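You operate a simulated robot arm through the tools that you are given. There is no shell and no other tool.

You run a simulated robot arm. Do the job below in one go: nothing can be reset, and whatever is moved stays where it is left.

Task
Take the small cake off the curve at the gate as a sample.
Fine: lower the gate, run the cake up to it, stop the belt first, then set it on the board and put the dome over it; the board stays where it is.

Only the result counts: the job must be done as asked and must still hold three seconds after the hand-in. Knocking over, shifting, dropping, spilling or breaking anything else fails it.

Robot
A 6-joint arm with a two-finger gripper, fixed in place. Base frame: the origin is at the foot of the arm, x ahead of it, y to its left, z up; the work surface is at about z = 890. Lengths are in mm, angles in rad, forces in N, time in s.
Its first joint turns from -2.897 to 2.897 rad. Payload 3.43 kg.
The tool frame sits at the grasp point between the pads (the TCP): z along the fingers, y along the line on which they close. The tips reach 20 mm beyond it. The gripper opens to 190 mm. The gripper's body begins 248 mm behind the TCP.
Orientation is that of the tool frame in the base frame, as a unit quaternion [w, x, y, z]. With the fingers straight down and closing along the base's y, the tool's x points along the base's -x, its y along +y and its z along -z.

Tools
- The arm moves only by the tool apply_moves. Its argument "moves" is a list of rows, each an object of numbers (a shift or turn left out is 0, a gripper value left out holds the last): "x", "y", "z": the shift along the tool's x, y, z in units of 200 mm (1.0 is 200 mm); "wx", "wy", "wz": the turn, a rotation vector about the tool's x, y, z in units of 120 degrees (1.0 is 120 degrees); "jaw": the finger opening in mm, from 0 to 190. In form: [{"x": .., "y": .., "z": .., "wx": .., "wy": .., "wz": .., "jaw": ..}, ...]. A call has 1 to 20 rows; each row is the pose to reach, as a shift and turn from the pose commanded when the call began, along the tool's axes at that moment. A call with a number of a shift or a turn outside -1 to 1 is refused whole. A row lasts 0.2 s, in which the tool goes at most 50 mm and 0.15 rad; a call with a longer step from one row to the next is refused whole, and so is a gripper value outside its range. Where a pose cannot be reached the arm comes as near as it can. A force on the tool above 70 N (or 10 N above the force at the start of the call, whichever is more), or a blocked arm, ends the call early, and 0.2 s more pass. Each finger travels about 153 mm/s and halts on what it meets, pressing with about 42 N; the grip force reading is that of the motor and also rises with nothing between the fingers. The clock runs only during rows and for 0.2 s after the last one: add rows that repeat a pose to give the fingers time. The reply holds the time, the measured pose of the TCP, the force on the tool along the base axes, the opening and the grip force, in the units named above and with some noise, with the torque about the TCP (base axes, N m) and any sound that the robot's microphone picked up.
- Cameras (640 x 400 px; columns grow to the right, rows downward): "scene" is fixed at [407.3, 659.4, 1639.5]; the picture's right is [-0.97, -0.25, 0.00], its down [-0.11, 0.42, -0.90] and it looks along [0.22, -0.87, -0.43] (base axes); focal length 370 px, centre (320, 200). "wrist" rides on the gripper at [70, -8, -288] in the tool frame; the picture's right is [0.12, 0.99, 0.00], its down [-0.96, 0.11, -0.25] and it looks along [-0.25, 0.03, 0.97] (tool axes); focal length 261 px, centre (320, 200). There is no depth. A picture from a camera that has moved, and an enlarged one, comes with that camera's place and axes in the base frame and with its lens. The place of the scene camera against the robot may be out by one fixed shift of up to 12 mm in any direction.
- camera(camera): a new picture of that camera. No time passes.
- raise_lower(by): slides the trunk up (or, below 0, down) by that many mm; the arm rides with it, the base frame stays. It gives what a move gives, with no picture.
- inspect(camera, box): a new picture of the part [left, top, right, bottom] of that camera's present view, enlarged. No time passes.
- sign_off(): hands the job in; it is judged then, once.

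Nothing tells you positions but the pictures and the camera data. Unless the task says otherwise, let go and move clear before handing in.

The tools are called after "Emit:" as a command line: name --argument value ..., lists and objects as JSON in quotes. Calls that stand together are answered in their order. apply_moves: Moves the arm, as the interface text tells. Its arguments: {"type":"object","properties":{"moves":{"type":"array","items":{"type":"object","properties":{"x":{"type":"number"},"y":{"type":"number"},"z":{"type":"number"},"wx":{"type":"number"},"wy":{"type":"number"},"wz":{"type":"number"},"jaw":{"type":"number"}}}}},"required":["moves"]} The other tools are called the same way: raise_lower (by) slides the trunk up or down; camera (camera) takes a picture; inspect (camera, box) takes an enlarged picture of a part of a camera's view; sign_off () hands the job in.

At the start:

```text
t: 0.0
tool_pos: [599.4, -117.7, 1287.0]
tool_rot: [0.0, -0.001, 1.0, 0.0]
force: [-0.3, -0.2, 0.8]
ft_torque: [-0.01, 0.02, 0.02]
opening: 189.9
gripper_force: 0.1
trunk travel left (down, up): [-350.0, 90.0]
```

scene: 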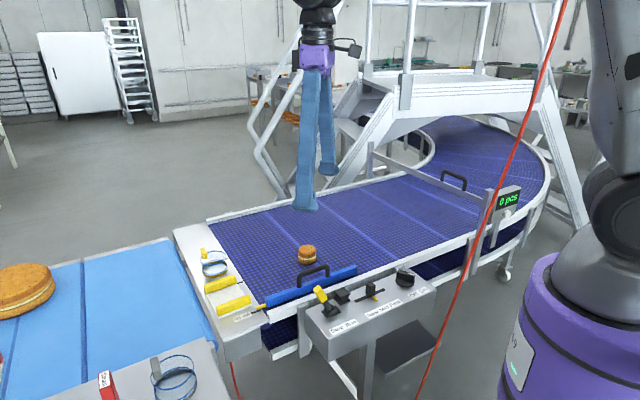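
wrist: 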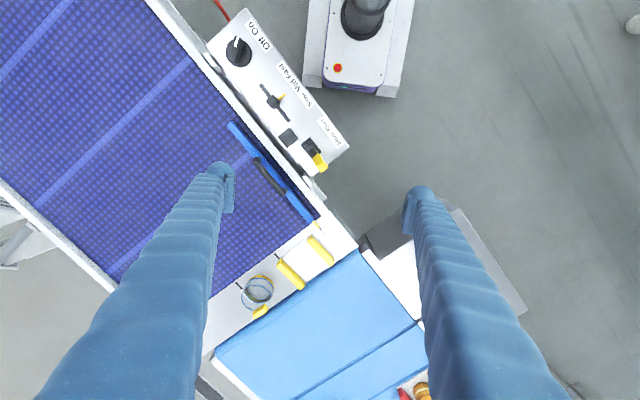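

I see a blue curved belt with a small cake near a blue gate bar, a control panel with knobs and levers, and a blue table to the left. I'll enlarge several parts of both views before moving anything.

Emit:
inspect --camera "scene" --box '[160, 200, 320, 300]'

Emit:
inspect --camera "scene" --box '[290, 250, 450, 350]'

Emit:
inspect --camera "scene" --box '[0, 240, 256, 400]'

Emit:
inspect --camera "scene" --box '[360, 100, 560, 225]'

Emit:
inspect --camera "wrist" --box '[200, 0, 360, 100]'

Emit:
inspect --camera "wrist" --box '[200, 80, 360, 180]'

Emit:
inspect --camera "wrist" --box '[200, 200, 360, 300]'

Emit:
inspect --camera "wrist" --box '[200, 275, 400, 400]'

```text
4.00 times, centred on (240, 250) of scene
camera zoom: at [407.3, 659.4, 1639.5], right [-0.97, -0.25, 0.0], down [-0.11, 0.42, -0.9], along [0.22, -0.87, -0.43], focal length 1480 px, centre (640, 0)
```

zoom: 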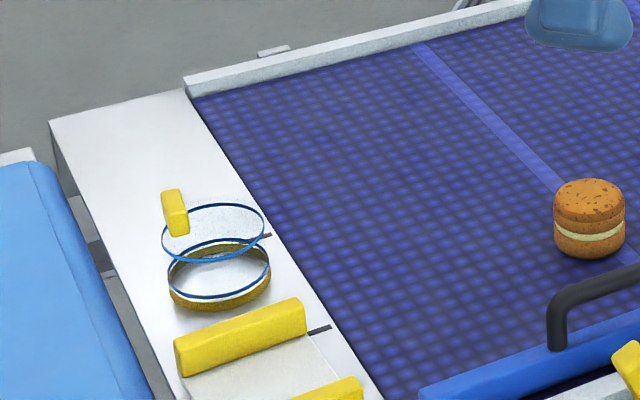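

```text
4.00 times, centred on (370, 300) of scene
camera zoom: at [407.3, 659.4, 1639.5], right [-0.97, -0.25, 0.0], down [-0.11, 0.42, -0.9], along [0.22, -0.87, -0.43], focal length 1480 px, centre (120, -200)
```

zoom: 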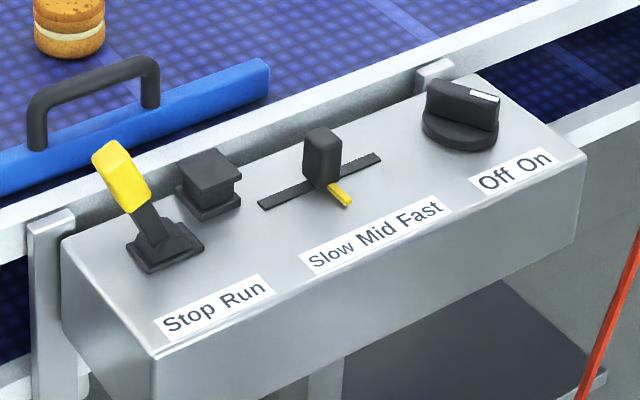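

```text
2.50 times, centred on (128, 320) of scene
camera zoom: at [407.3, 659.4, 1639.5], right [-0.97, -0.25, 0.0], down [-0.11, 0.42, -0.9], along [0.22, -0.87, -0.43], focal length 925 px, centre (800, -100)
```

zoom: 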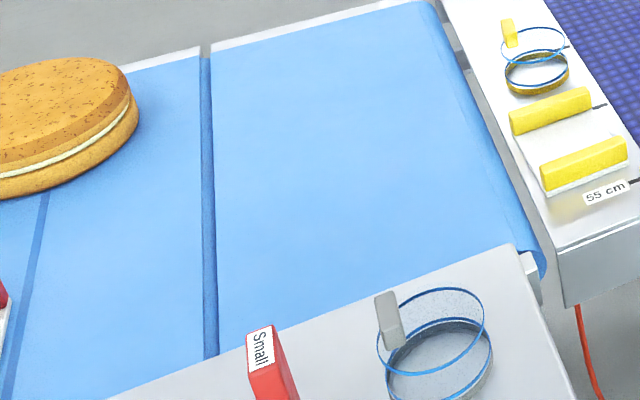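

```text
3.20 times, centred on (460, 162) of scene
camera zoom: at [407.3, 659.4, 1639.5], right [-0.97, -0.25, 0.0], down [-0.11, 0.42, -0.9], along [0.22, -0.87, -0.43], focal length 1184 px, centre (-128, 320)
```

zoom: 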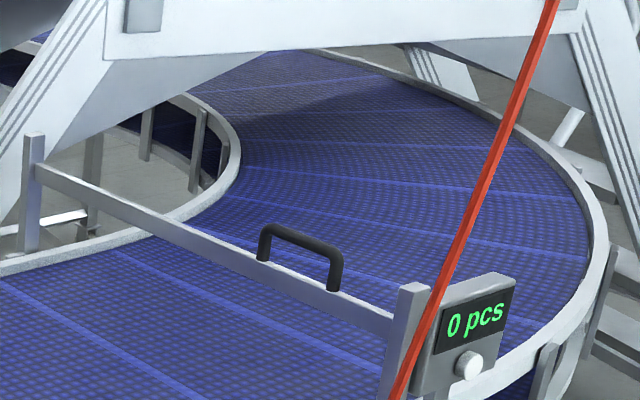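

```text
4.00 times, centred on (280, 50) of wrist
camera zoom: at [530.5, -126.2, 1576.0], right [-0.12, 0.99, 0.0], down [0.96, 0.12, 0.25], along [0.25, 0.03, -0.97], focal length 1043 px, centre (480, 800)
```

zoom: 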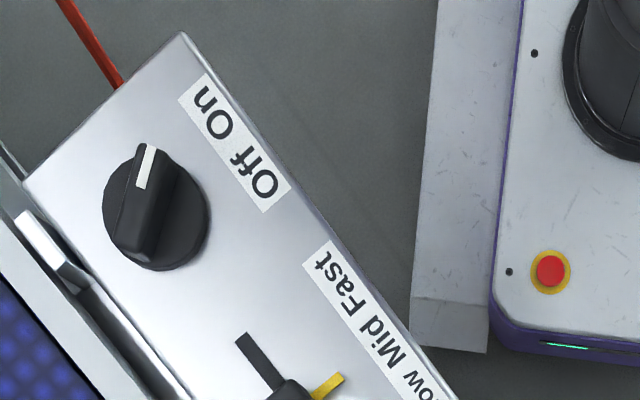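

```text
4.00 times, centred on (280, 130) of wrist
camera zoom: at [530.5, -126.2, 1576.0], right [-0.12, 0.99, 0.0], down [0.96, 0.12, 0.25], along [0.25, 0.03, -0.97], focal length 1043 px, centre (480, 480)
```

zoom: 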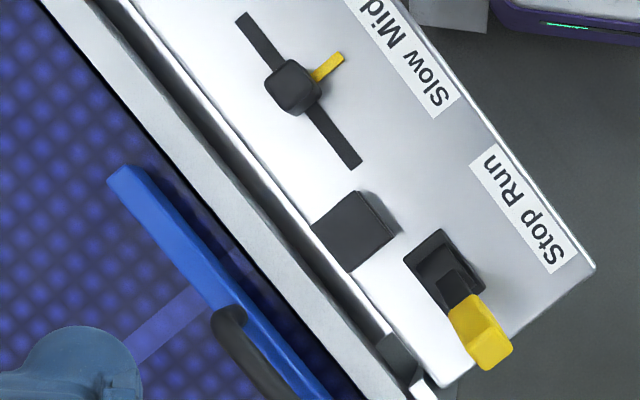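

```text
4.00 times, centred on (280, 250) of wrist
camera zoom: at [530.5, -126.2, 1576.0], right [-0.12, 0.99, 0.0], down [0.96, 0.12, 0.25], along [0.25, 0.03, -0.97], focal length 1043 px, centre (480, 0)
```

zoom: 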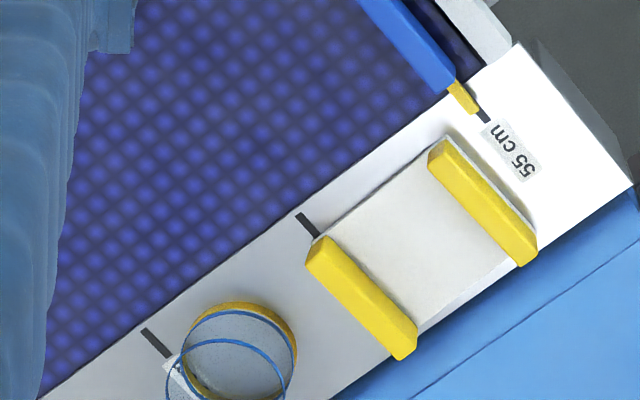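

```text
3.20 times, centred on (300, 338) of wrist
camera zoom: at [530.5, -126.2, 1576.0], right [-0.12, 0.99, 0.0], down [0.96, 0.12, 0.25], along [0.25, 0.03, -0.97], focal length 834 px, centre (384, -240)
```

zoom: 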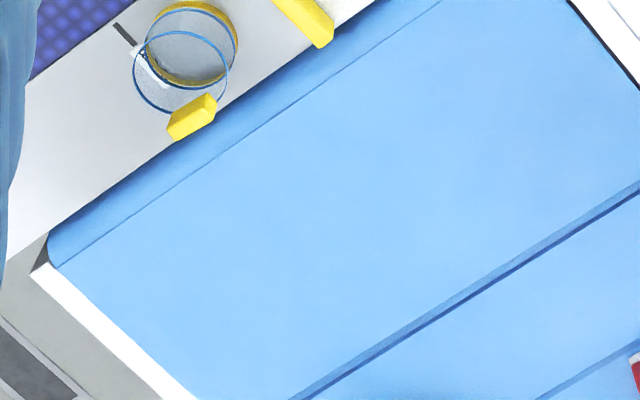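

The cake sits at about (718, -384) on the belt, and the belt runs diagonally from the white end plate toward the curve. The white bar with the black handle, beside the "0 pcs" counter, looks like the gate. A red cord hangs near it. I'll move the wrist camera at height to get better views before touching anything.

Emit:
apply_moves --moves '[{"y": -0.2}, {"y": -0.4}, {"y": -0.6}, {"y": -0.8}, {"y": -1.0}, {"y": -1.0}]'

Emit:
camera --camera "wrist"

Emit:
camera --camera "scene"

```text
t: 1.4
tool_pos: [601.2, -318.3, 1288.3]
tool_rot: [0.0, -0.001, 1.0, 0.0]
force: [0.2, -0.8, -0.7]
ft_torque: [0.05, -0.02, 0.0]
opening: 189.7
gripper_force: 0.0
trunk travel left (down, up): [-350.0, 90.0]
```

```text
taken
camera wrist: at [530.7, -327.2, 1576.6], right [-0.12, 0.99, 0.0], down [0.96, 0.12, 0.25], along [0.25, 0.03, -0.97], focal length 261 px, centre (320, 200)
```

wrist: 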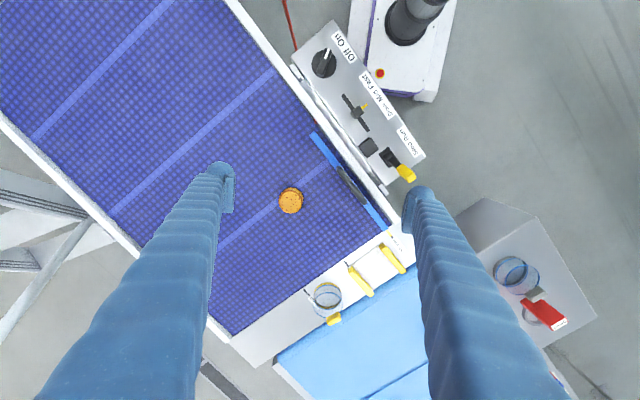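

```text
taken
```

scene: 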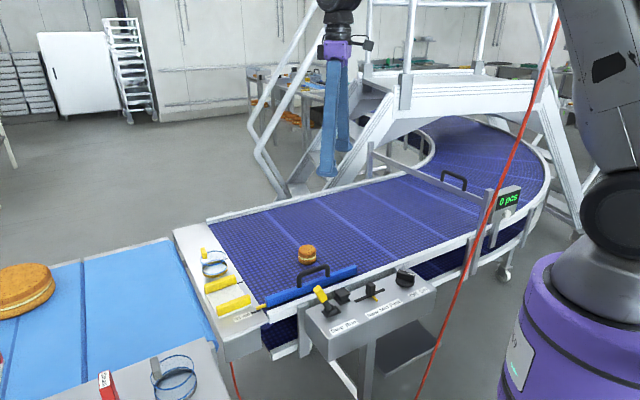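

The cake is confirmed at about (714, -385). Next I'll look at the side table by the robot and the board area, then swing the camera toward the gate.

Emit:
inspect --camera "wrist" --box '[440, 200, 600, 400]'

Emit:
inspect --camera "wrist" --box '[280, 220, 440, 340]'

Emit:
inspect --camera "wrist" --box '[280, 0, 440, 120]'

Emit:
inspect --camera "wrist" --box '[290, 100, 450, 220]'

Emit:
inspect --camera "wrist" --box '[0, 0, 240, 150]'

```text
2.00 times, centred on (520, 300) of wrist
camera zoom: at [530.7, -327.2, 1576.6], right [-0.12, 0.99, 0.0], down [0.96, 0.12, 0.25], along [0.25, 0.03, -0.97], focal length 521 px, centre (-80, 0)
```

zoom: 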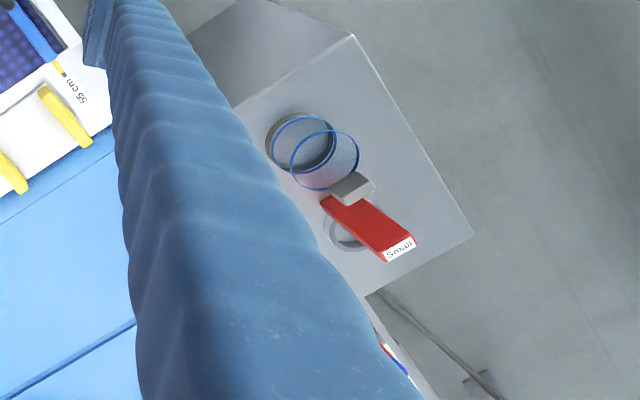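

```text
3.33 times, centred on (360, 280) of wrist
camera zoom: at [530.7, -327.2, 1576.6], right [-0.12, 0.99, 0.0], down [0.96, 0.12, 0.25], along [0.25, 0.03, -0.97], focal length 869 px, centre (187, -67)
```

zoom: 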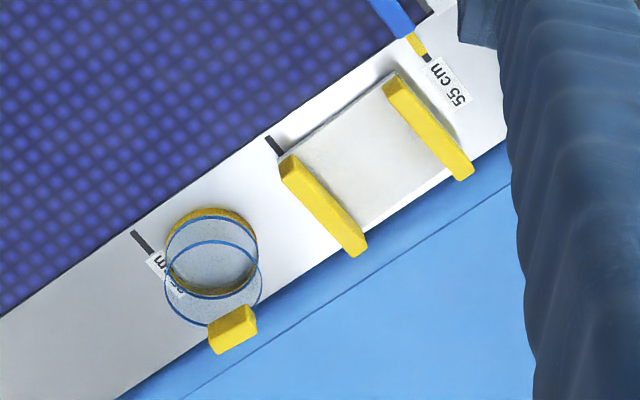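

```text
3.33 times, centred on (360, 60) of wrist
camera zoom: at [530.7, -327.2, 1576.6], right [-0.12, 0.99, 0.0], down [0.96, 0.12, 0.25], along [0.25, 0.03, -0.97], focal length 869 px, centre (187, 667)
```

zoom: 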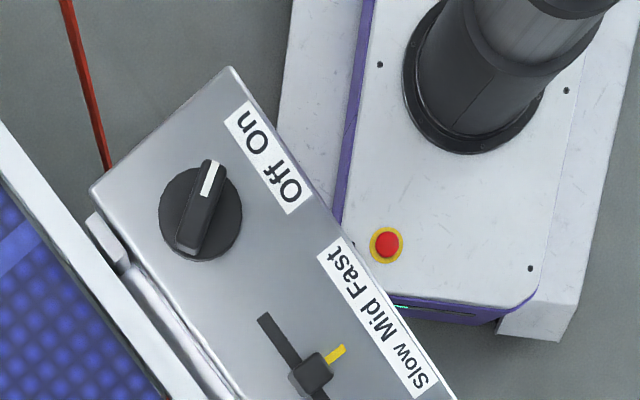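

```text
3.33 times, centred on (370, 160) of wrist
camera zoom: at [530.7, -327.2, 1576.6], right [-0.12, 0.99, 0.0], down [0.96, 0.12, 0.25], along [0.25, 0.03, -0.97], focal length 869 px, centre (153, 333)
```

zoom: 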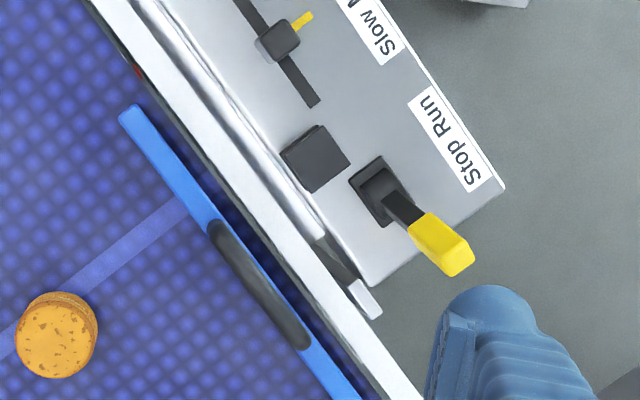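

```text
2.67 times, centred on (120, 75) of wrist
camera zoom: at [530.7, -327.2, 1576.6], right [-0.12, 0.99, 0.0], down [0.96, 0.12, 0.25], along [0.25, 0.03, -0.97], focal length 695 px, centre (853, 533)
```

zoom: 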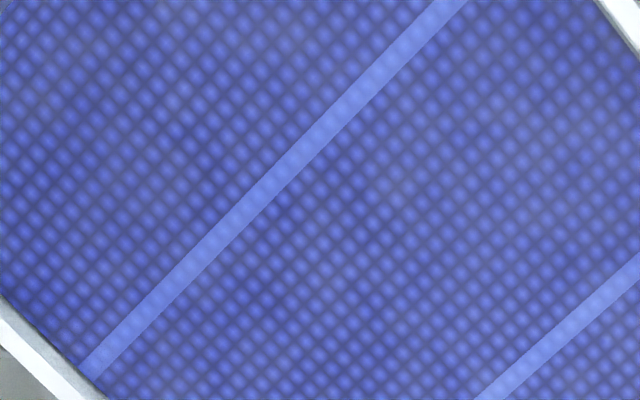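

There are two dome candidates: one with a yellow handle on the end plate, and one with a gray handle on the gray box beside a red "Small" item. I'll look toward the gate next, staying well away from the red cord.

Emit:
apply_moves --moves '[{"x": 0.12, "y": -0.15}, {"x": 0.25, "y": -0.3}, {"x": 0.37, "y": -0.45}, {"x": 0.5, "y": -0.6}, {"x": 0.5, "y": -0.6}]'

Emit:
camera --camera "wrist"

Emit:
camera --camera "scene"

```text
t: 2.6
tool_pos: [500.4, -437.8, 1287.5]
tool_rot: [-0.001, -0.002, 1.0, 0.0]
force: [0.9, 0.2, -0.1]
ft_torque: [0.0, 0.0, 0.04]
opening: 190.0
gripper_force: 0.1
trunk travel left (down, up): [-350.0, 90.0]
```

```text
taken
camera wrist: at [430.7, -446.7, 1576.7], right [-0.12, 0.99, 0.0], down [0.96, 0.12, 0.25], along [0.24, 0.03, -0.97], focal length 261 px, centre (320, 200)
```

wrist: 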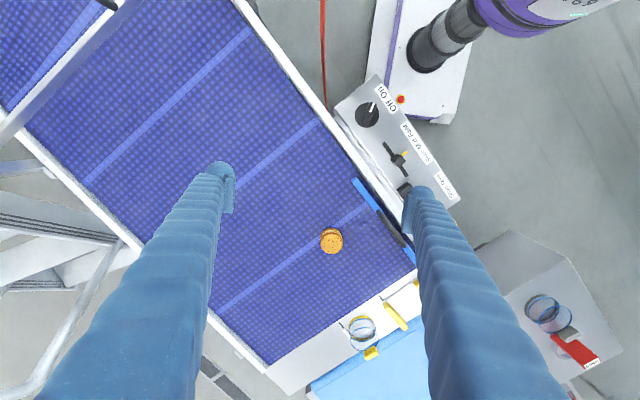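

```text
taken
```

scene: 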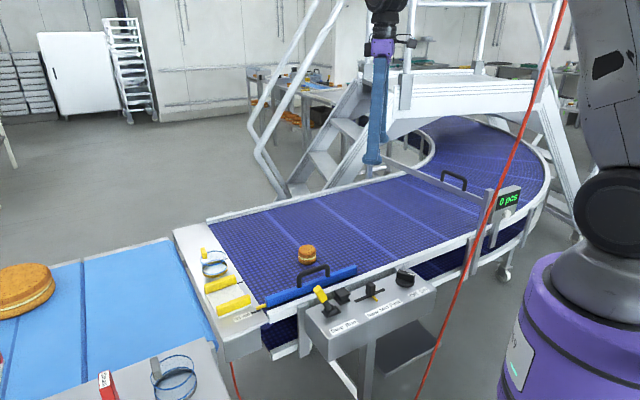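

The gate bar and its black handle show at the upper left of the wrist view, roughly around (230, -870). I'll move closer to see them properly, keeping clear of the red cord at about (116..158, -480).

Emit:
apply_moves --moves '[{"x": 0.1, "y": -0.15}, {"x": 0.2, "y": -0.3}, {"x": 0.3, "y": -0.45}, {"x": 0.4, "y": -0.6}, {"x": 0.5, "y": -0.75}, {"x": 0.5, "y": -0.75}]'

Emit:
camera --camera "wrist"

Emit:
camera --camera "scene"

```text
t: 4.0
tool_pos: [401.3, -589.3, 1288.3]
tool_rot: [0.0, -0.001, 1.0, 0.0]
force: [0.4, -0.2, -0.7]
ft_torque: [0.06, 0.02, -0.01]
opening: 190.1
gripper_force: 0.0
trunk travel left (down, up): [-350.0, 90.0]
```

```text
taken
camera wrist: at [331.7, -597.5, 1576.8], right [-0.12, 0.99, 0.0], down [0.96, 0.12, 0.25], along [0.25, 0.03, -0.97], focal length 261 px, centre (320, 200)
```

wrist: 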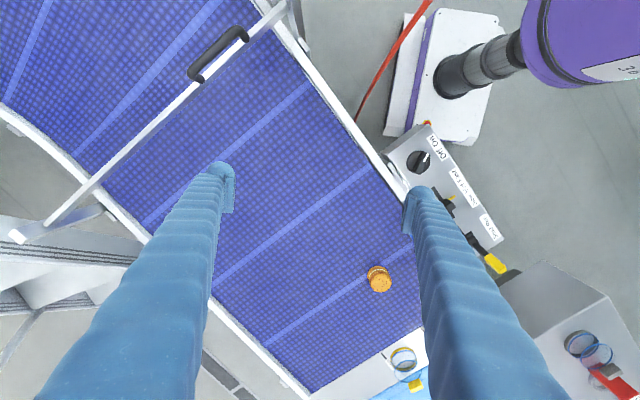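

```text
taken
```

scene: 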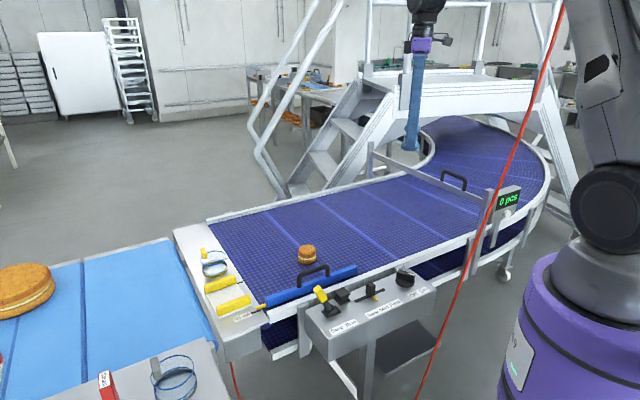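

The gate handle's top works out to about (222, -784, 1100), and the bar runs from about (130, -677) to (610, -1180). I'll zoom in to see how the gate moves.

Emit:
inspect --camera "wrist" --box '[160, 0, 320, 100]'

Emit:
inspect --camera "wrist" --box '[0, 160, 160, 260]'

Emit:
inspect --camera "scene" --box '[430, 160, 530, 280]'

Emit:
inspect --camera "scene" --box '[355, 130, 455, 200]'

Emit:
inspect --camera "wrist" --box '[370, 110, 510, 280]'

Emit:
inspect --camera "wrist" --box '[540, 300, 640, 400]'

```text
4.00 times, centred on (240, 50) of wrist
camera zoom: at [331.7, -597.5, 1576.8], right [-0.12, 0.99, 0.0], down [0.96, 0.12, 0.25], along [0.25, 0.03, -0.97], focal length 1043 px, centre (640, 800)
```

zoom: 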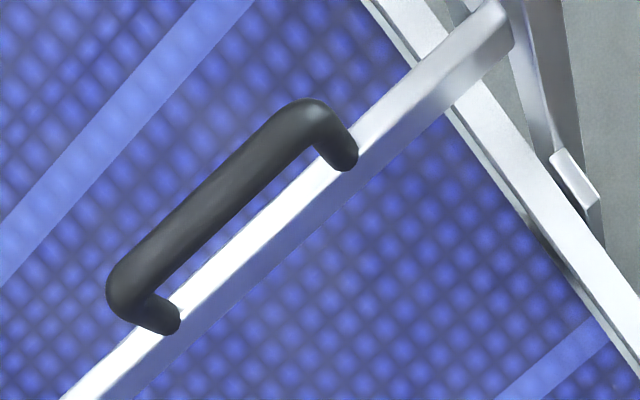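

```text
4.00 times, centred on (80, 210) of wrist
camera zoom: at [331.7, -597.5, 1576.8], right [-0.12, 0.99, 0.0], down [0.96, 0.12, 0.25], along [0.25, 0.03, -0.97], focal length 1043 px, centre (1280, 160)
```

zoom: 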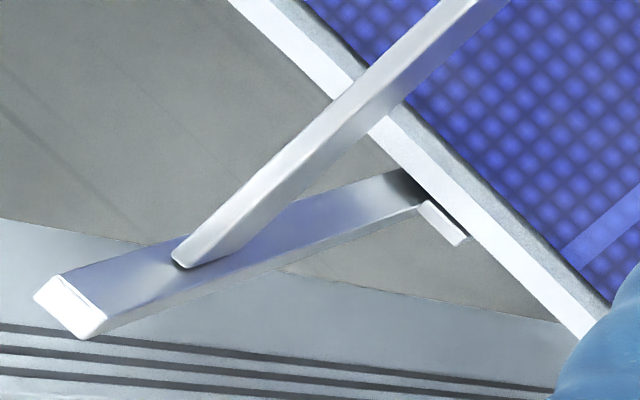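

```text
3.33 times, centred on (480, 220) of scene
camera zoom: at [407.3, 659.4, 1639.5], right [-0.97, -0.25, 0.0], down [-0.11, 0.42, -0.9], along [0.22, -0.87, -0.43], focal length 1233 px, centre (-213, 133)
```

zoom: 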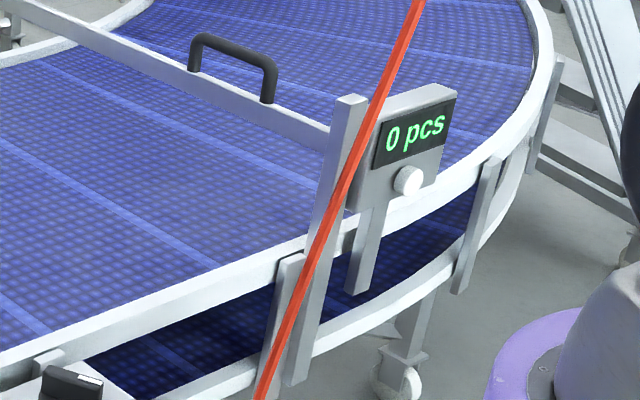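

```text
5.71 times, centred on (405, 165) of scene
camera zoom: at [407.3, 659.4, 1639.5], right [-0.97, -0.25, 0.0], down [-0.11, 0.42, -0.9], along [0.22, -0.87, -0.43], focal length 2114 px, centre (-166, 400)
```

zoom: 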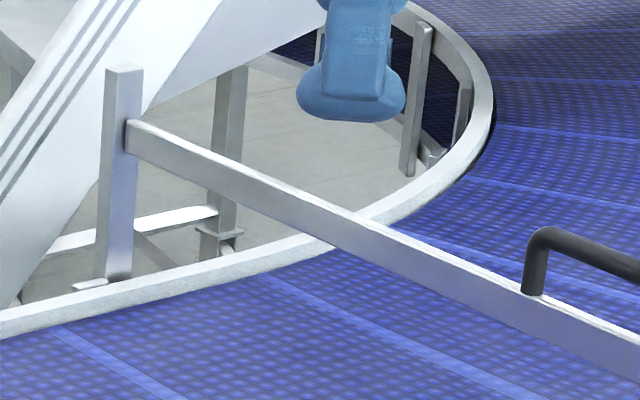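

```text
2.35 times, centred on (440, 195) of wrist
camera zoom: at [331.7, -597.5, 1576.8], right [-0.12, 0.99, 0.0], down [0.96, 0.12, 0.25], along [0.25, 0.03, -0.97], focal length 613 px, centre (38, 212)
```

zoom: 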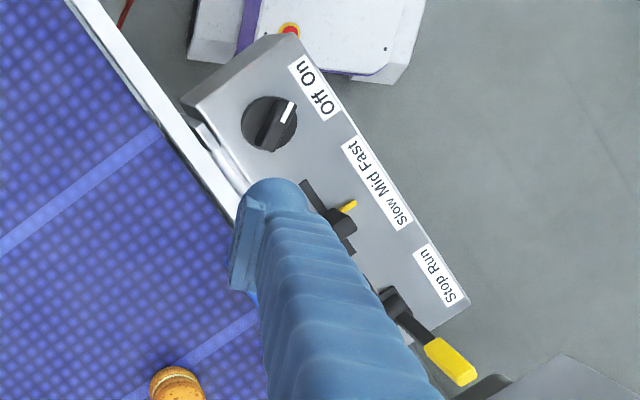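

```text
4.00 times, centred on (590, 350) of wrist
camera zoom: at [331.7, -597.5, 1576.8], right [-0.12, 0.99, 0.0], down [0.96, 0.12, 0.25], along [0.25, 0.03, -0.97], focal length 1043 px, centre (-760, -400)
```

zoom: 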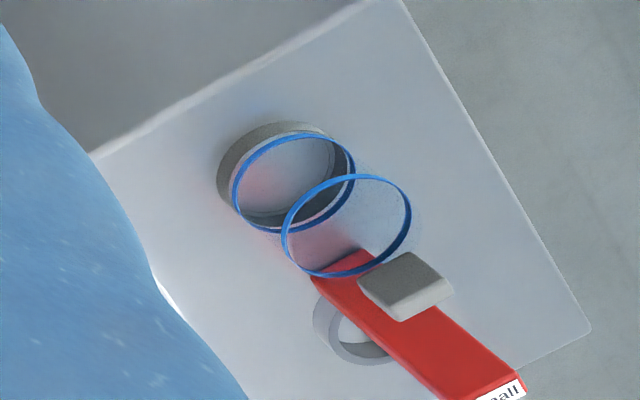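

The gate bar slides between two upright posts. The handle runs from about (187, -748) to (266, -827), with its top near z 1100 and the bar top near z 1053. Before I push it down, I'll check how the arm itself sits relative to the red cord.

Emit:
inspect --camera "scene" --box '[480, 0, 640, 260]'

Emit:
inspect --camera "wrist" --box '[340, 0, 640, 170]'

```text
1.54 times, centred on (560, 130) of scene
camera zoom: at [407.3, 659.4, 1639.5], right [-0.97, -0.25, 0.0], down [-0.11, 0.42, -0.9], along [0.22, -0.87, -0.43], focal length 569 px, centre (-49, 308)
```

zoom: 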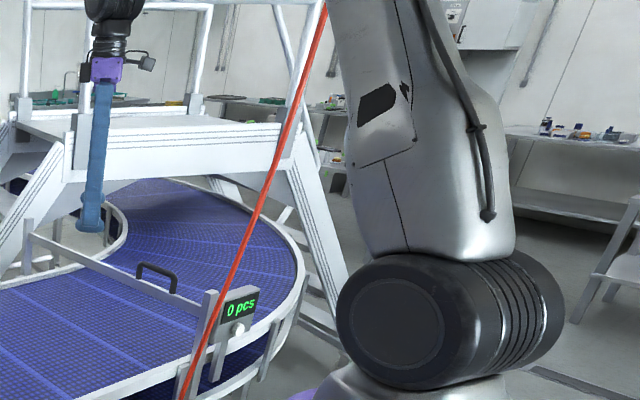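

```text
2.13 times, centred on (490, 85) of wrist
camera zoom: at [331.7, -597.5, 1576.8], right [-0.12, 0.99, 0.0], down [0.96, 0.12, 0.25], along [0.25, 0.03, -0.97], focal length 556 px, centre (-43, 445)
```

zoom: 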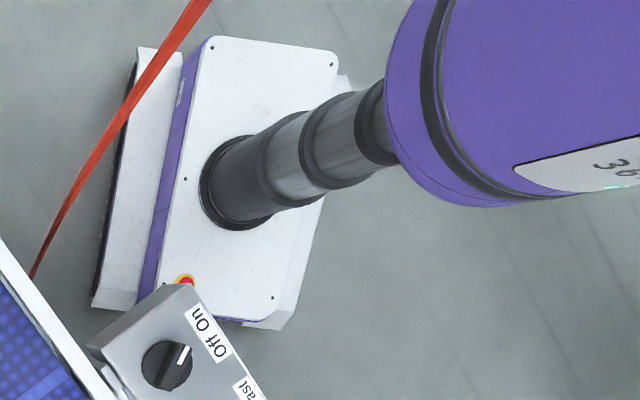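

The arm is a plain in-plane type, so a straight-down reach to the gate would bring the forearm close to the red cord. I'll turn the tool 45° so the fingers straddle the handle, then lean it 25° so the wrist stays on the belt side. I'll check the views before approaching.

Emit:
apply_moves --moves '[{"wz": 0.0625}, {"wz": 0.125}, {"wz": 0.1875}, {"wz": 0.25}, {"wz": 0.3125}, {"wz": 0.375}, {"wz": 0.375}]'

Emit:
apply_moves --moves '[{"wx": 0.052, "jaw": 80}, {"wx": 0.104, "jaw": 80}, {"wx": 0.156, "jaw": 80}, {"wx": 0.208, "jaw": 80}, {"wx": 0.208, "jaw": 80}]'

Emit:
camera --camera "wrist"

Emit:
camera --camera "scene"

```text
t: 5.6
tool_pos: [399.8, -588.4, 1288.6]
tool_rot: [0.0, 0.382, 0.924, 0.0]
force: [-0.8, -0.1, -0.9]
ft_torque: [0.0, 0.03, 0.0]
opening: 190.3
gripper_force: 0.0
trunk travel left (down, up): [-350.0, 90.0]
```

```text
t: 6.8
tool_pos: [399.3, -589.4, 1287.8]
tool_rot: [-0.083, 0.373, 0.902, -0.2]
force: [-0.5, -0.5, -0.6]
ft_torque: [0.03, -0.07, -0.01]
opening: 79.9
gripper_force: 0.0
trunk travel left (down, up): [-350.0, 90.0]
```

```text
taken
camera wrist: at [430.8, -458.1, 1553.3], right [0.55, 0.72, -0.42], down [0.83, -0.53, 0.18], along [-0.1, -0.44, -0.89], focal length 261 px, centre (320, 200)
```

wrist: 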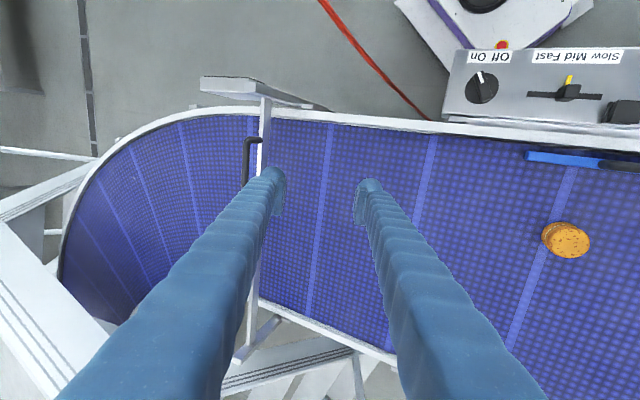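

```text
taken
```

scene: 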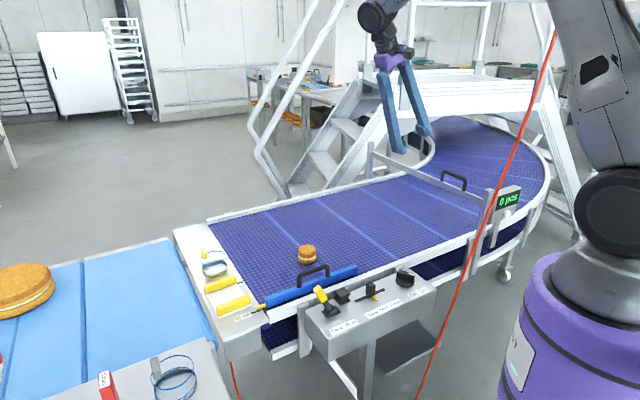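

The tilted pose is good and the cord is clear. Next I'll move to a point about 150 mm back from the handle along the tool axis and look again.

Emit:
apply_moves --moves '[{"x": -0.018, "y": -0.157, "z": 0.126}, {"x": -0.037, "y": -0.313, "z": 0.252}, {"x": -0.055, "y": -0.47, "z": 0.378}, {"x": -0.074, "y": -0.626, "z": 0.504}, {"x": -0.092, "y": -0.783, "z": 0.63}, {"x": -0.092, "y": -0.783, "z": 0.63}]'

Emit:
camera --camera "wrist"

Emit:
camera --camera "scene"

```text
t: 8.2
tool_pos: [275.5, -739.9, 1240.3]
tool_rot: [-0.082, 0.373, 0.902, -0.201]
force: [0.7, -0.6, 0.4]
ft_torque: [0.02, 0.06, -0.01]
opening: 80.1
gripper_force: 0.0
trunk travel left (down, up): [-350.0, 90.0]
```

```text
taken
camera wrist: at [306.7, -609.6, 1504.9], right [0.55, 0.72, -0.42], down [0.83, -0.53, 0.17], along [-0.1, -0.44, -0.89], focal length 261 px, centre (320, 200)
```

wrist: 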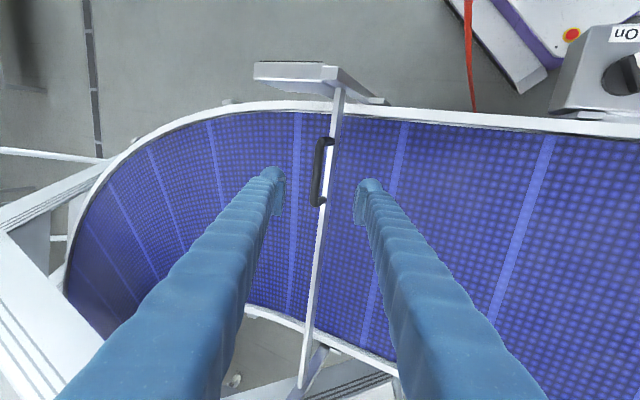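

```text
taken
```

scene: 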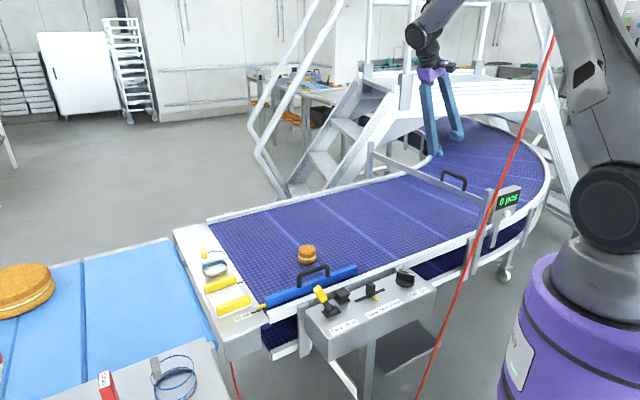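

Emit:
inspect --camera "wrist" --box '[256, 120, 384, 200]'

Emit:
inspect --camera "scene" --box '[400, 0, 640, 150]'

```text
5.00 times, centred on (320, 160) of wrist
camera zoom: at [306.7, -609.6, 1504.9], right [0.55, 0.72, -0.42], down [0.83, -0.53, 0.17], along [-0.1, -0.44, -0.89], focal length 1303 px, centre (320, 400)
```

zoom: 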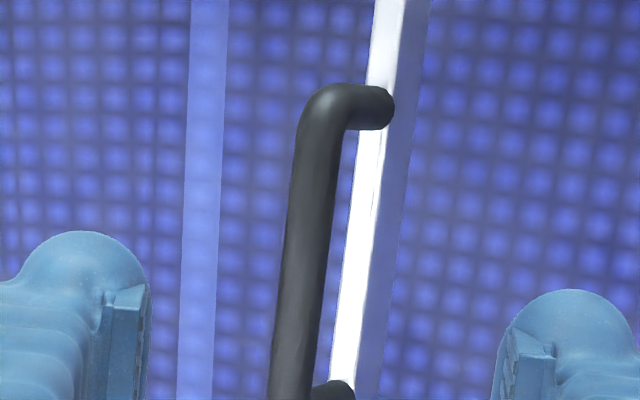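

```text
2.67 times, centred on (520, 75) of scene
camera zoom: at [407.3, 659.4, 1639.5], right [-0.97, -0.25, 0.0], down [-0.11, 0.42, -0.9], along [0.22, -0.87, -0.43], focal length 987 px, centre (-213, 533)
```

zoom: 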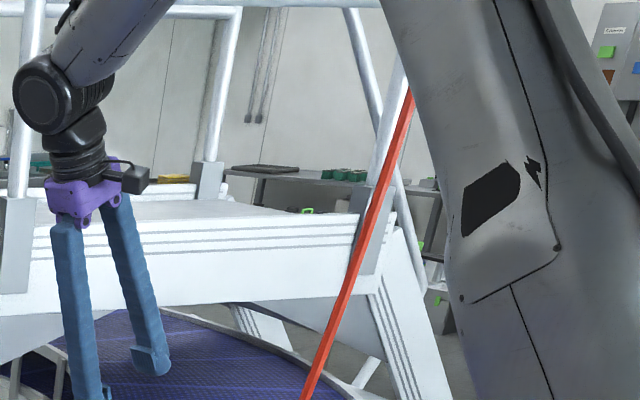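

The handle midpoint is at about (219, -787, 1092), nearly straight ahead along the tool axis. I'll advance 160 mm so the fingers straddle it, without closing yet.

Emit:
apply_moves --moves '[{"y": -0.004, "z": 0.2}, {"y": -0.008, "z": 0.4}, {"y": -0.012, "z": 0.6}, {"y": -0.016, "z": 0.72}, {"y": -0.016, "z": 0.8}, {"y": -0.016, "z": 0.8}]'

Emit:
camera --camera "wrist"

Emit:
inspect --camera "scene" --box '[400, 120, 560, 220]'

Emit:
camera --camera "scene"

```text
t: 9.6
tool_pos: [227.2, -790.5, 1095.2]
tool_rot: [-0.083, 0.373, 0.902, -0.2]
force: [-0.4, -0.5, -0.5]
ft_torque: [0.0, 0.01, -0.02]
opening: 79.9
gripper_force: 0.1
trunk travel left (down, up): [-350.0, 90.0]
```

```text
taken
camera wrist: at [257.2, -659.5, 1360.9], right [0.55, 0.72, -0.42], down [0.83, -0.53, 0.18], along [-0.1, -0.44, -0.89], focal length 261 px, centre (320, 200)
```

wrist: 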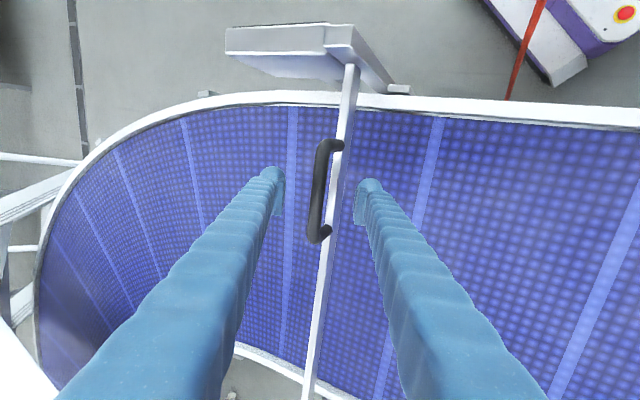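

```text
4.00 times, centred on (480, 170) of scene
camera zoom: at [407.3, 659.4, 1639.5], right [-0.97, -0.25, 0.0], down [-0.11, 0.42, -0.9], along [0.22, -0.87, -0.43], focal length 1480 px, centre (-320, 320)
```

zoom: 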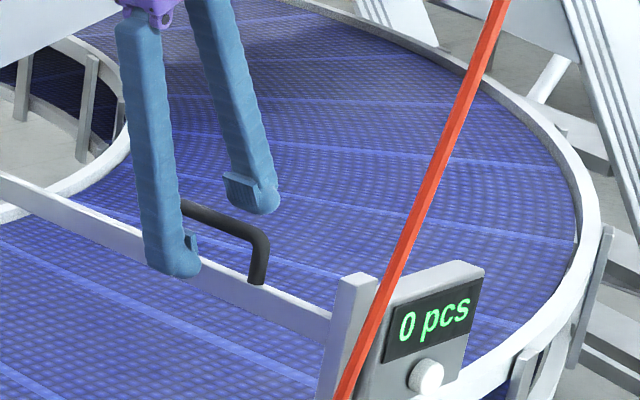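

```text
taken
```

scene: 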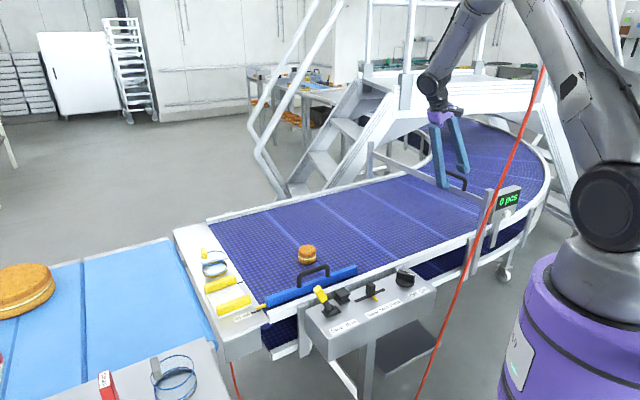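

Emit:
inspect --camera "wrist" --box '[240, 130, 400, 230]'

Emit:
inspect --camera "scene" --box '[420, 150, 500, 200]'

```text
4.00 times, centred on (320, 180) of wrist
camera zoom: at [257.2, -659.5, 1360.9], right [0.55, 0.72, -0.42], down [0.83, -0.53, 0.18], along [-0.1, -0.44, -0.89], focal length 1043 px, centre (320, 280)
```

zoom: 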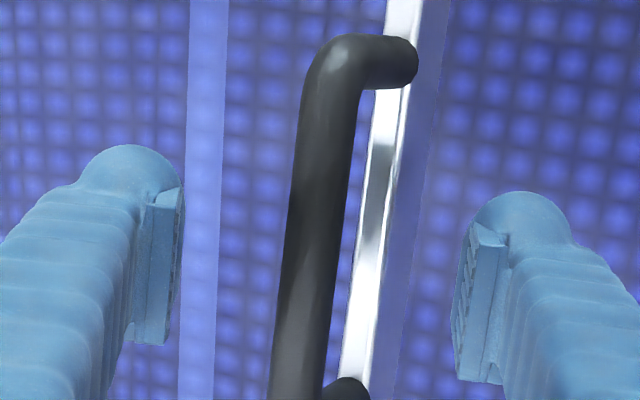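

```text
8.00 times, centred on (460, 175) of scene
camera zoom: at [407.3, 659.4, 1639.5], right [-0.97, -0.25, 0.0], down [-0.11, 0.42, -0.9], along [0.22, -0.87, -0.43], focal length 2960 px, centre (-800, 400)
```

zoom: 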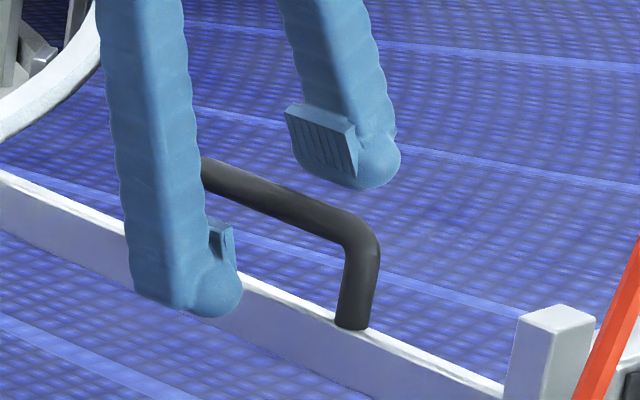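

Both views put the handle between the pads at the TCP, off-centre by only a couple of mm. I'll close on it gently, then lower.

Emit:
apply_moves --moves '[{"jaw": 50}, {"jaw": 25}, {"jaw": 10}, {"jaw": 8}, {"jaw": 8}]'

Emit:
camera --camera "wrist"

```text
t: 10.8
tool_pos: [226.3, -790.9, 1095.5]
tool_rot: [-0.082, 0.372, 0.903, -0.2]
force: [-7.9, -10.3, 4.8]
ft_torque: [0.02, -0.05, 0.14]
opening: 15.0
gripper_force: 6.0
trunk travel left (down, up): [-350.0, 90.0]
```

```text
taken
camera wrist: at [256.2, -659.9, 1361.3], right [0.55, 0.72, -0.42], down [0.83, -0.53, 0.18], along [-0.1, -0.44, -0.89], focal length 261 px, centre (320, 200)
```

wrist: 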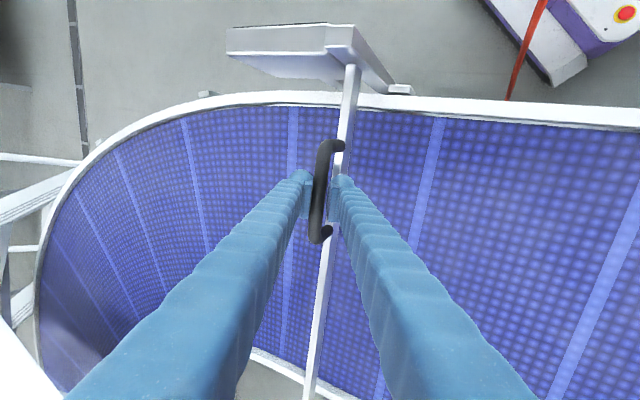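

The handle is gripped at 15 mm opening with little side load. I'll firm the grip and draw the gate straight down in small steps, watching the force.

Emit:
apply_moves --moves '[{"jaw": 0}, {"jaw": 0}, {"y": 0.0106, "z": 0.0227, "jaw": 0}, {"y": 0.0212, "z": 0.0453, "jaw": 0}, {"y": 0.0317, "z": 0.068, "jaw": 0}, {"y": 0.0423, "z": 0.0906, "jaw": 0}, {"y": 0.0529, "z": 0.1133, "jaw": 0}, {"y": 0.0635, "z": 0.1359, "jaw": 0}]'

Emit:
camera --camera "wrist"

Emit:
camera --camera "scene"

```text
t: 12.6
tool_pos: [223.7, -792.2, 1066.0]
tool_rot: [-0.082, 0.373, 0.902, -0.199]
force: [-15.4, -33.7, 1.4]
ft_torque: [0.15, -0.09, 0.73]
opening: 11.4
gripper_force: 44.1
trunk travel left (down, up): [-350.0, 90.0]
```

```text
taken
camera wrist: at [254.9, -661.1, 1330.9], right [0.55, 0.72, -0.42], down [0.83, -0.53, 0.18], along [-0.1, -0.44, -0.89], focal length 261 px, centre (320, 200)
```

wrist: 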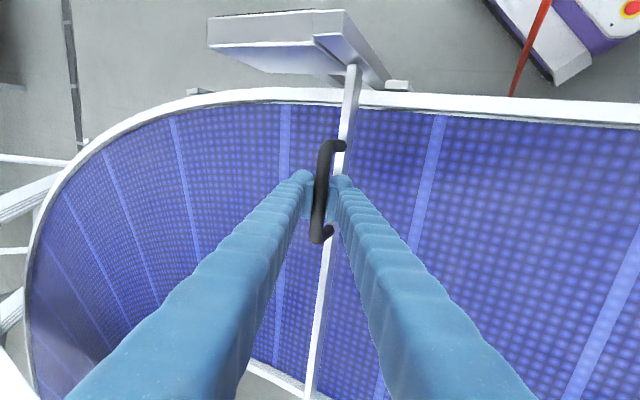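

```text
taken
```

scene: 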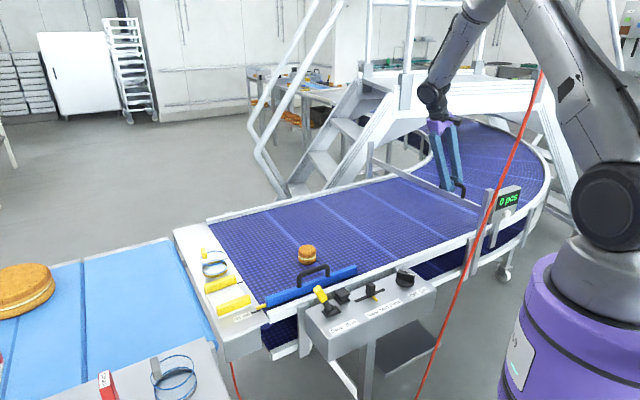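

The gate is following, 30 mm down so far. I'll continue lowering and keep an eye on the side force.

Emit:
apply_moves --moves '[{"y": 0.0106, "z": 0.0227, "jaw": 0}, {"y": 0.0212, "z": 0.0453, "jaw": 0}, {"y": 0.0317, "z": 0.068, "jaw": 0}, {"y": 0.0423, "z": 0.0906, "jaw": 0}, {"y": 0.0529, "z": 0.1133, "jaw": 0}, {"y": 0.0635, "z": 0.1359, "jaw": 0}, {"y": 0.074, "z": 0.1586, "jaw": 0}, {"y": 0.0846, "z": 0.1812, "jaw": 0}]'

Emit:
camera --camera "wrist"

Emit:
inspect --camera "scene" --box '[360, 120, 520, 220]'

```text
t: 14.4
tool_pos: [224.6, -792.1, 1026.7]
tool_rot: [-0.083, 0.373, 0.902, -0.199]
force: [-17.3, -37.6, 2.1]
ft_torque: [0.23, 0.01, 0.66]
opening: 11.5
gripper_force: 44.8
trunk travel left (down, up): [-350.0, 90.0]
```

```text
taken
camera wrist: at [255.0, -661.1, 1290.7], right [0.55, 0.72, -0.42], down [0.83, -0.53, 0.18], along [-0.1, -0.44, -0.89], focal length 261 px, centre (320, 200)
```

wrist: 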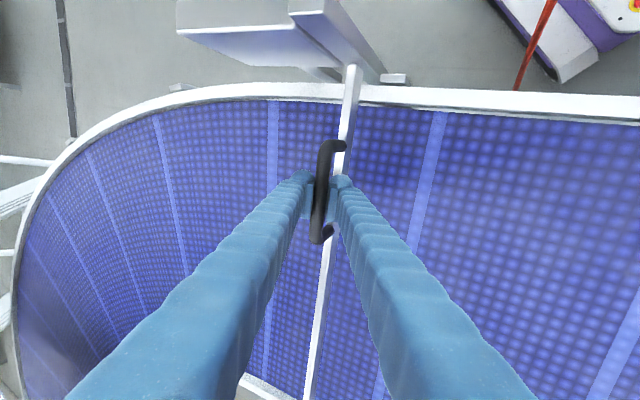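

```text
4.00 times, centred on (440, 170) of scene
camera zoom: at [407.3, 659.4, 1639.5], right [-0.97, -0.25, 0.0], down [-0.11, 0.42, -0.9], along [0.22, -0.87, -0.43], focal length 1480 px, centre (-160, 320)
```

zoom: 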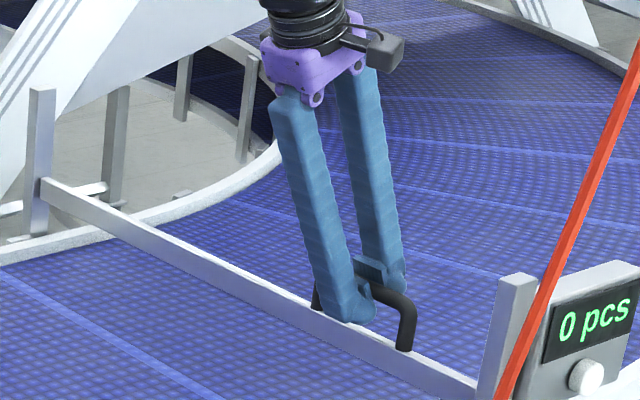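

The gate has come down about 70 mm and moves smoothly. Continuing down until it meets a stop.

Emit:
apply_moves --moves '[{"y": 0.0106, "z": 0.0227, "jaw": 0}, {"y": 0.0212, "z": 0.0453, "jaw": 0}, {"y": 0.0317, "z": 0.068, "jaw": 0}, {"y": 0.0423, "z": 0.0906, "jaw": 0}, {"y": 0.0529, "z": 0.1133, "jaw": 0}, {"y": 0.0635, "z": 0.1359, "jaw": 0}, {"y": 0.074, "z": 0.1586, "jaw": 0}, {"y": 0.0846, "z": 0.1812, "jaw": 0}]'

Emit:
camera --camera "wrist"

Emit:
inspect --camera "scene" --box '[360, 120, 520, 220]'

```text
t: 16.2
tool_pos: [223.4, -791.4, 985.5]
tool_rot: [-0.083, 0.372, 0.903, -0.199]
force: [-19.1, -40.6, 1.4]
ft_torque: [0.19, -0.07, 0.66]
opening: 11.5
gripper_force: 44.7
trunk travel left (down, up): [-350.0, 90.0]
```

```text
taken
camera wrist: at [255.0, -661.1, 1250.5], right [0.55, 0.72, -0.42], down [0.83, -0.53, 0.18], along [-0.1, -0.44, -0.89], focal length 261 px, centre (320, 200)
```

wrist: 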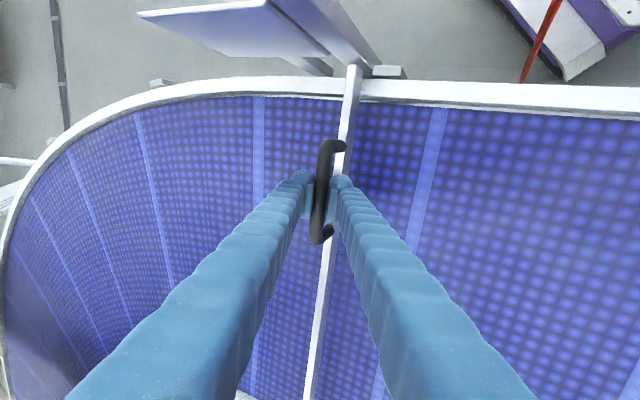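

```text
4.00 times, centred on (440, 170) of scene
camera zoom: at [407.3, 659.4, 1639.5], right [-0.97, -0.25, 0.0], down [-0.11, 0.42, -0.9], along [0.22, -0.87, -0.43], focal length 1480 px, centre (-160, 320)
```

zoom: 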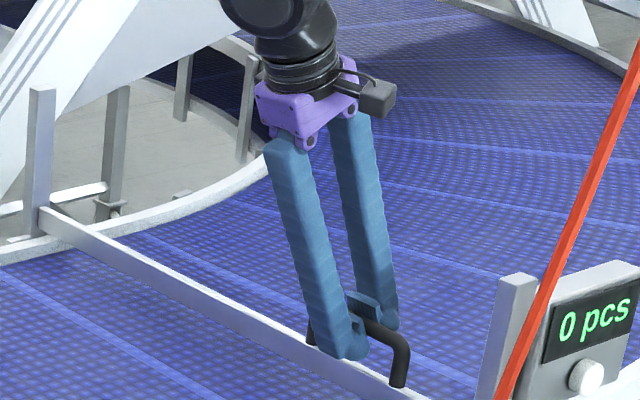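

It is now 110 mm down with the bar close to the rails. I'll continue in slower steps to find the stop.

Emit:
apply_moves --moves '[{"y": 0.0063, "z": 0.0136, "jaw": 0}, {"y": 0.0127, "z": 0.0272, "jaw": 0}, {"y": 0.019, "z": 0.0408, "jaw": 0}, {"y": 0.0254, "z": 0.0544, "jaw": 0}, {"y": 0.0317, "z": 0.068, "jaw": 0}, {"y": 0.0381, "z": 0.0815, "jaw": 0}]'

Emit:
inspect --camera "scene" --box '[360, 120, 520, 220]'

```text
t: 17.6
tool_pos: [221.5, -792.2, 973.8]
tool_rot: [-0.084, 0.372, 0.902, -0.202]
force: [-13.3, -1.7, 12.2]
ft_torque: [1.04, 1.03, 0.04]
opening: 11.1
gripper_force: 44.6
trunk travel left (down, up): [-350.0, 90.0]
stopped in row 6: the force on the tool passed its limit at 71 N (the readings are from after the stop); the commanded pose is now the measured one
```

```text
4.00 times, centred on (440, 170) of scene
camera zoom: at [407.3, 659.4, 1639.5], right [-0.97, -0.25, 0.0], down [-0.11, 0.42, -0.9], along [0.22, -0.87, -0.43], focal length 1480 px, centre (-160, 320)
```

zoom: 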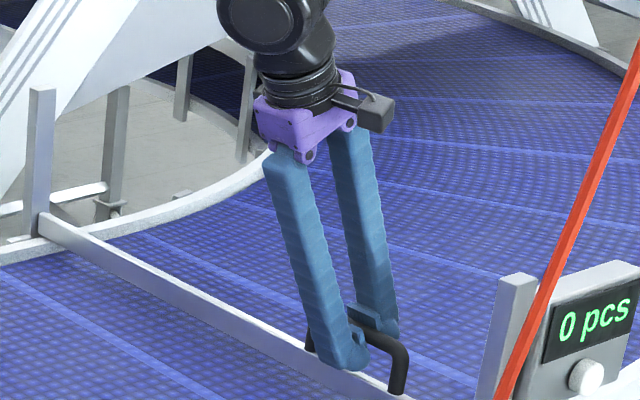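

The gate met its stop at about 120 mm of travel. I'll release the handle and back straight out along the tool axis, then check that it stays down.

Emit:
apply_moves --moves '[{"jaw": 30}, {"jaw": 60}, {"jaw": 80}, {"jaw": 80}]'

Emit:
apply_moves --moves '[{"z": -0.1}, {"z": -0.25}, {"z": -0.45}, {"z": -0.65}, {"z": -0.85}, {"z": -1.0}, {"z": -1.0}]'

Emit:
camera --camera "wrist"

Emit:
inspect --camera "scene" --box '[360, 120, 520, 220]'

```text
t: 18.6
tool_pos: [225.5, -792.7, 971.8]
tool_rot: [-0.083, 0.373, 0.902, -0.202]
force: [0.6, 0.0, -0.7]
ft_torque: [-0.02, 0.05, -0.05]
opening: 80.3
gripper_force: 0.1
trunk travel left (down, up): [-350.0, 90.0]
```

```text
t: 20.2
tool_pos: [285.6, -733.3, 1154.0]
tool_rot: [-0.082, 0.373, 0.902, -0.202]
force: [0.2, -0.4, 0.0]
ft_torque: [-0.03, 0.01, 0.02]
opening: 80.1
gripper_force: 0.1
trunk travel left (down, up): [-350.0, 90.0]
```

```text
taken
camera wrist: at [316.2, -600.4, 1418.2], right [0.55, 0.72, -0.42], down [0.83, -0.53, 0.18], along [-0.1, -0.45, -0.89], focal length 261 px, centre (320, 200)
```

wrist: 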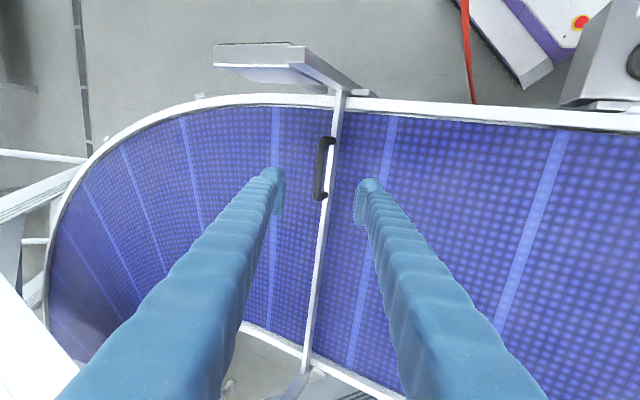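

```text
4.00 times, centred on (440, 170) of scene
camera zoom: at [407.3, 659.4, 1639.5], right [-0.97, -0.25, 0.0], down [-0.11, 0.42, -0.9], along [0.22, -0.87, -0.43], focal length 1480 px, centre (-160, 320)
```

zoom: 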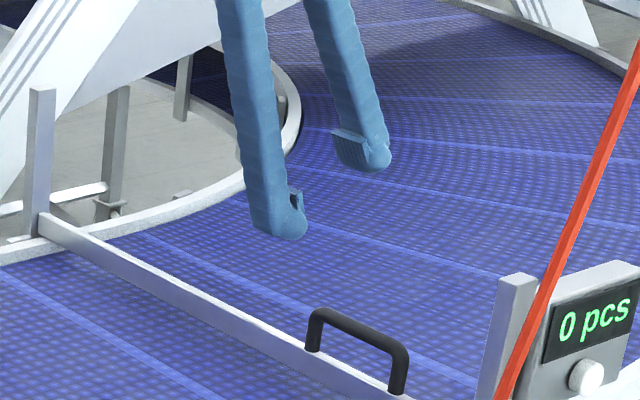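

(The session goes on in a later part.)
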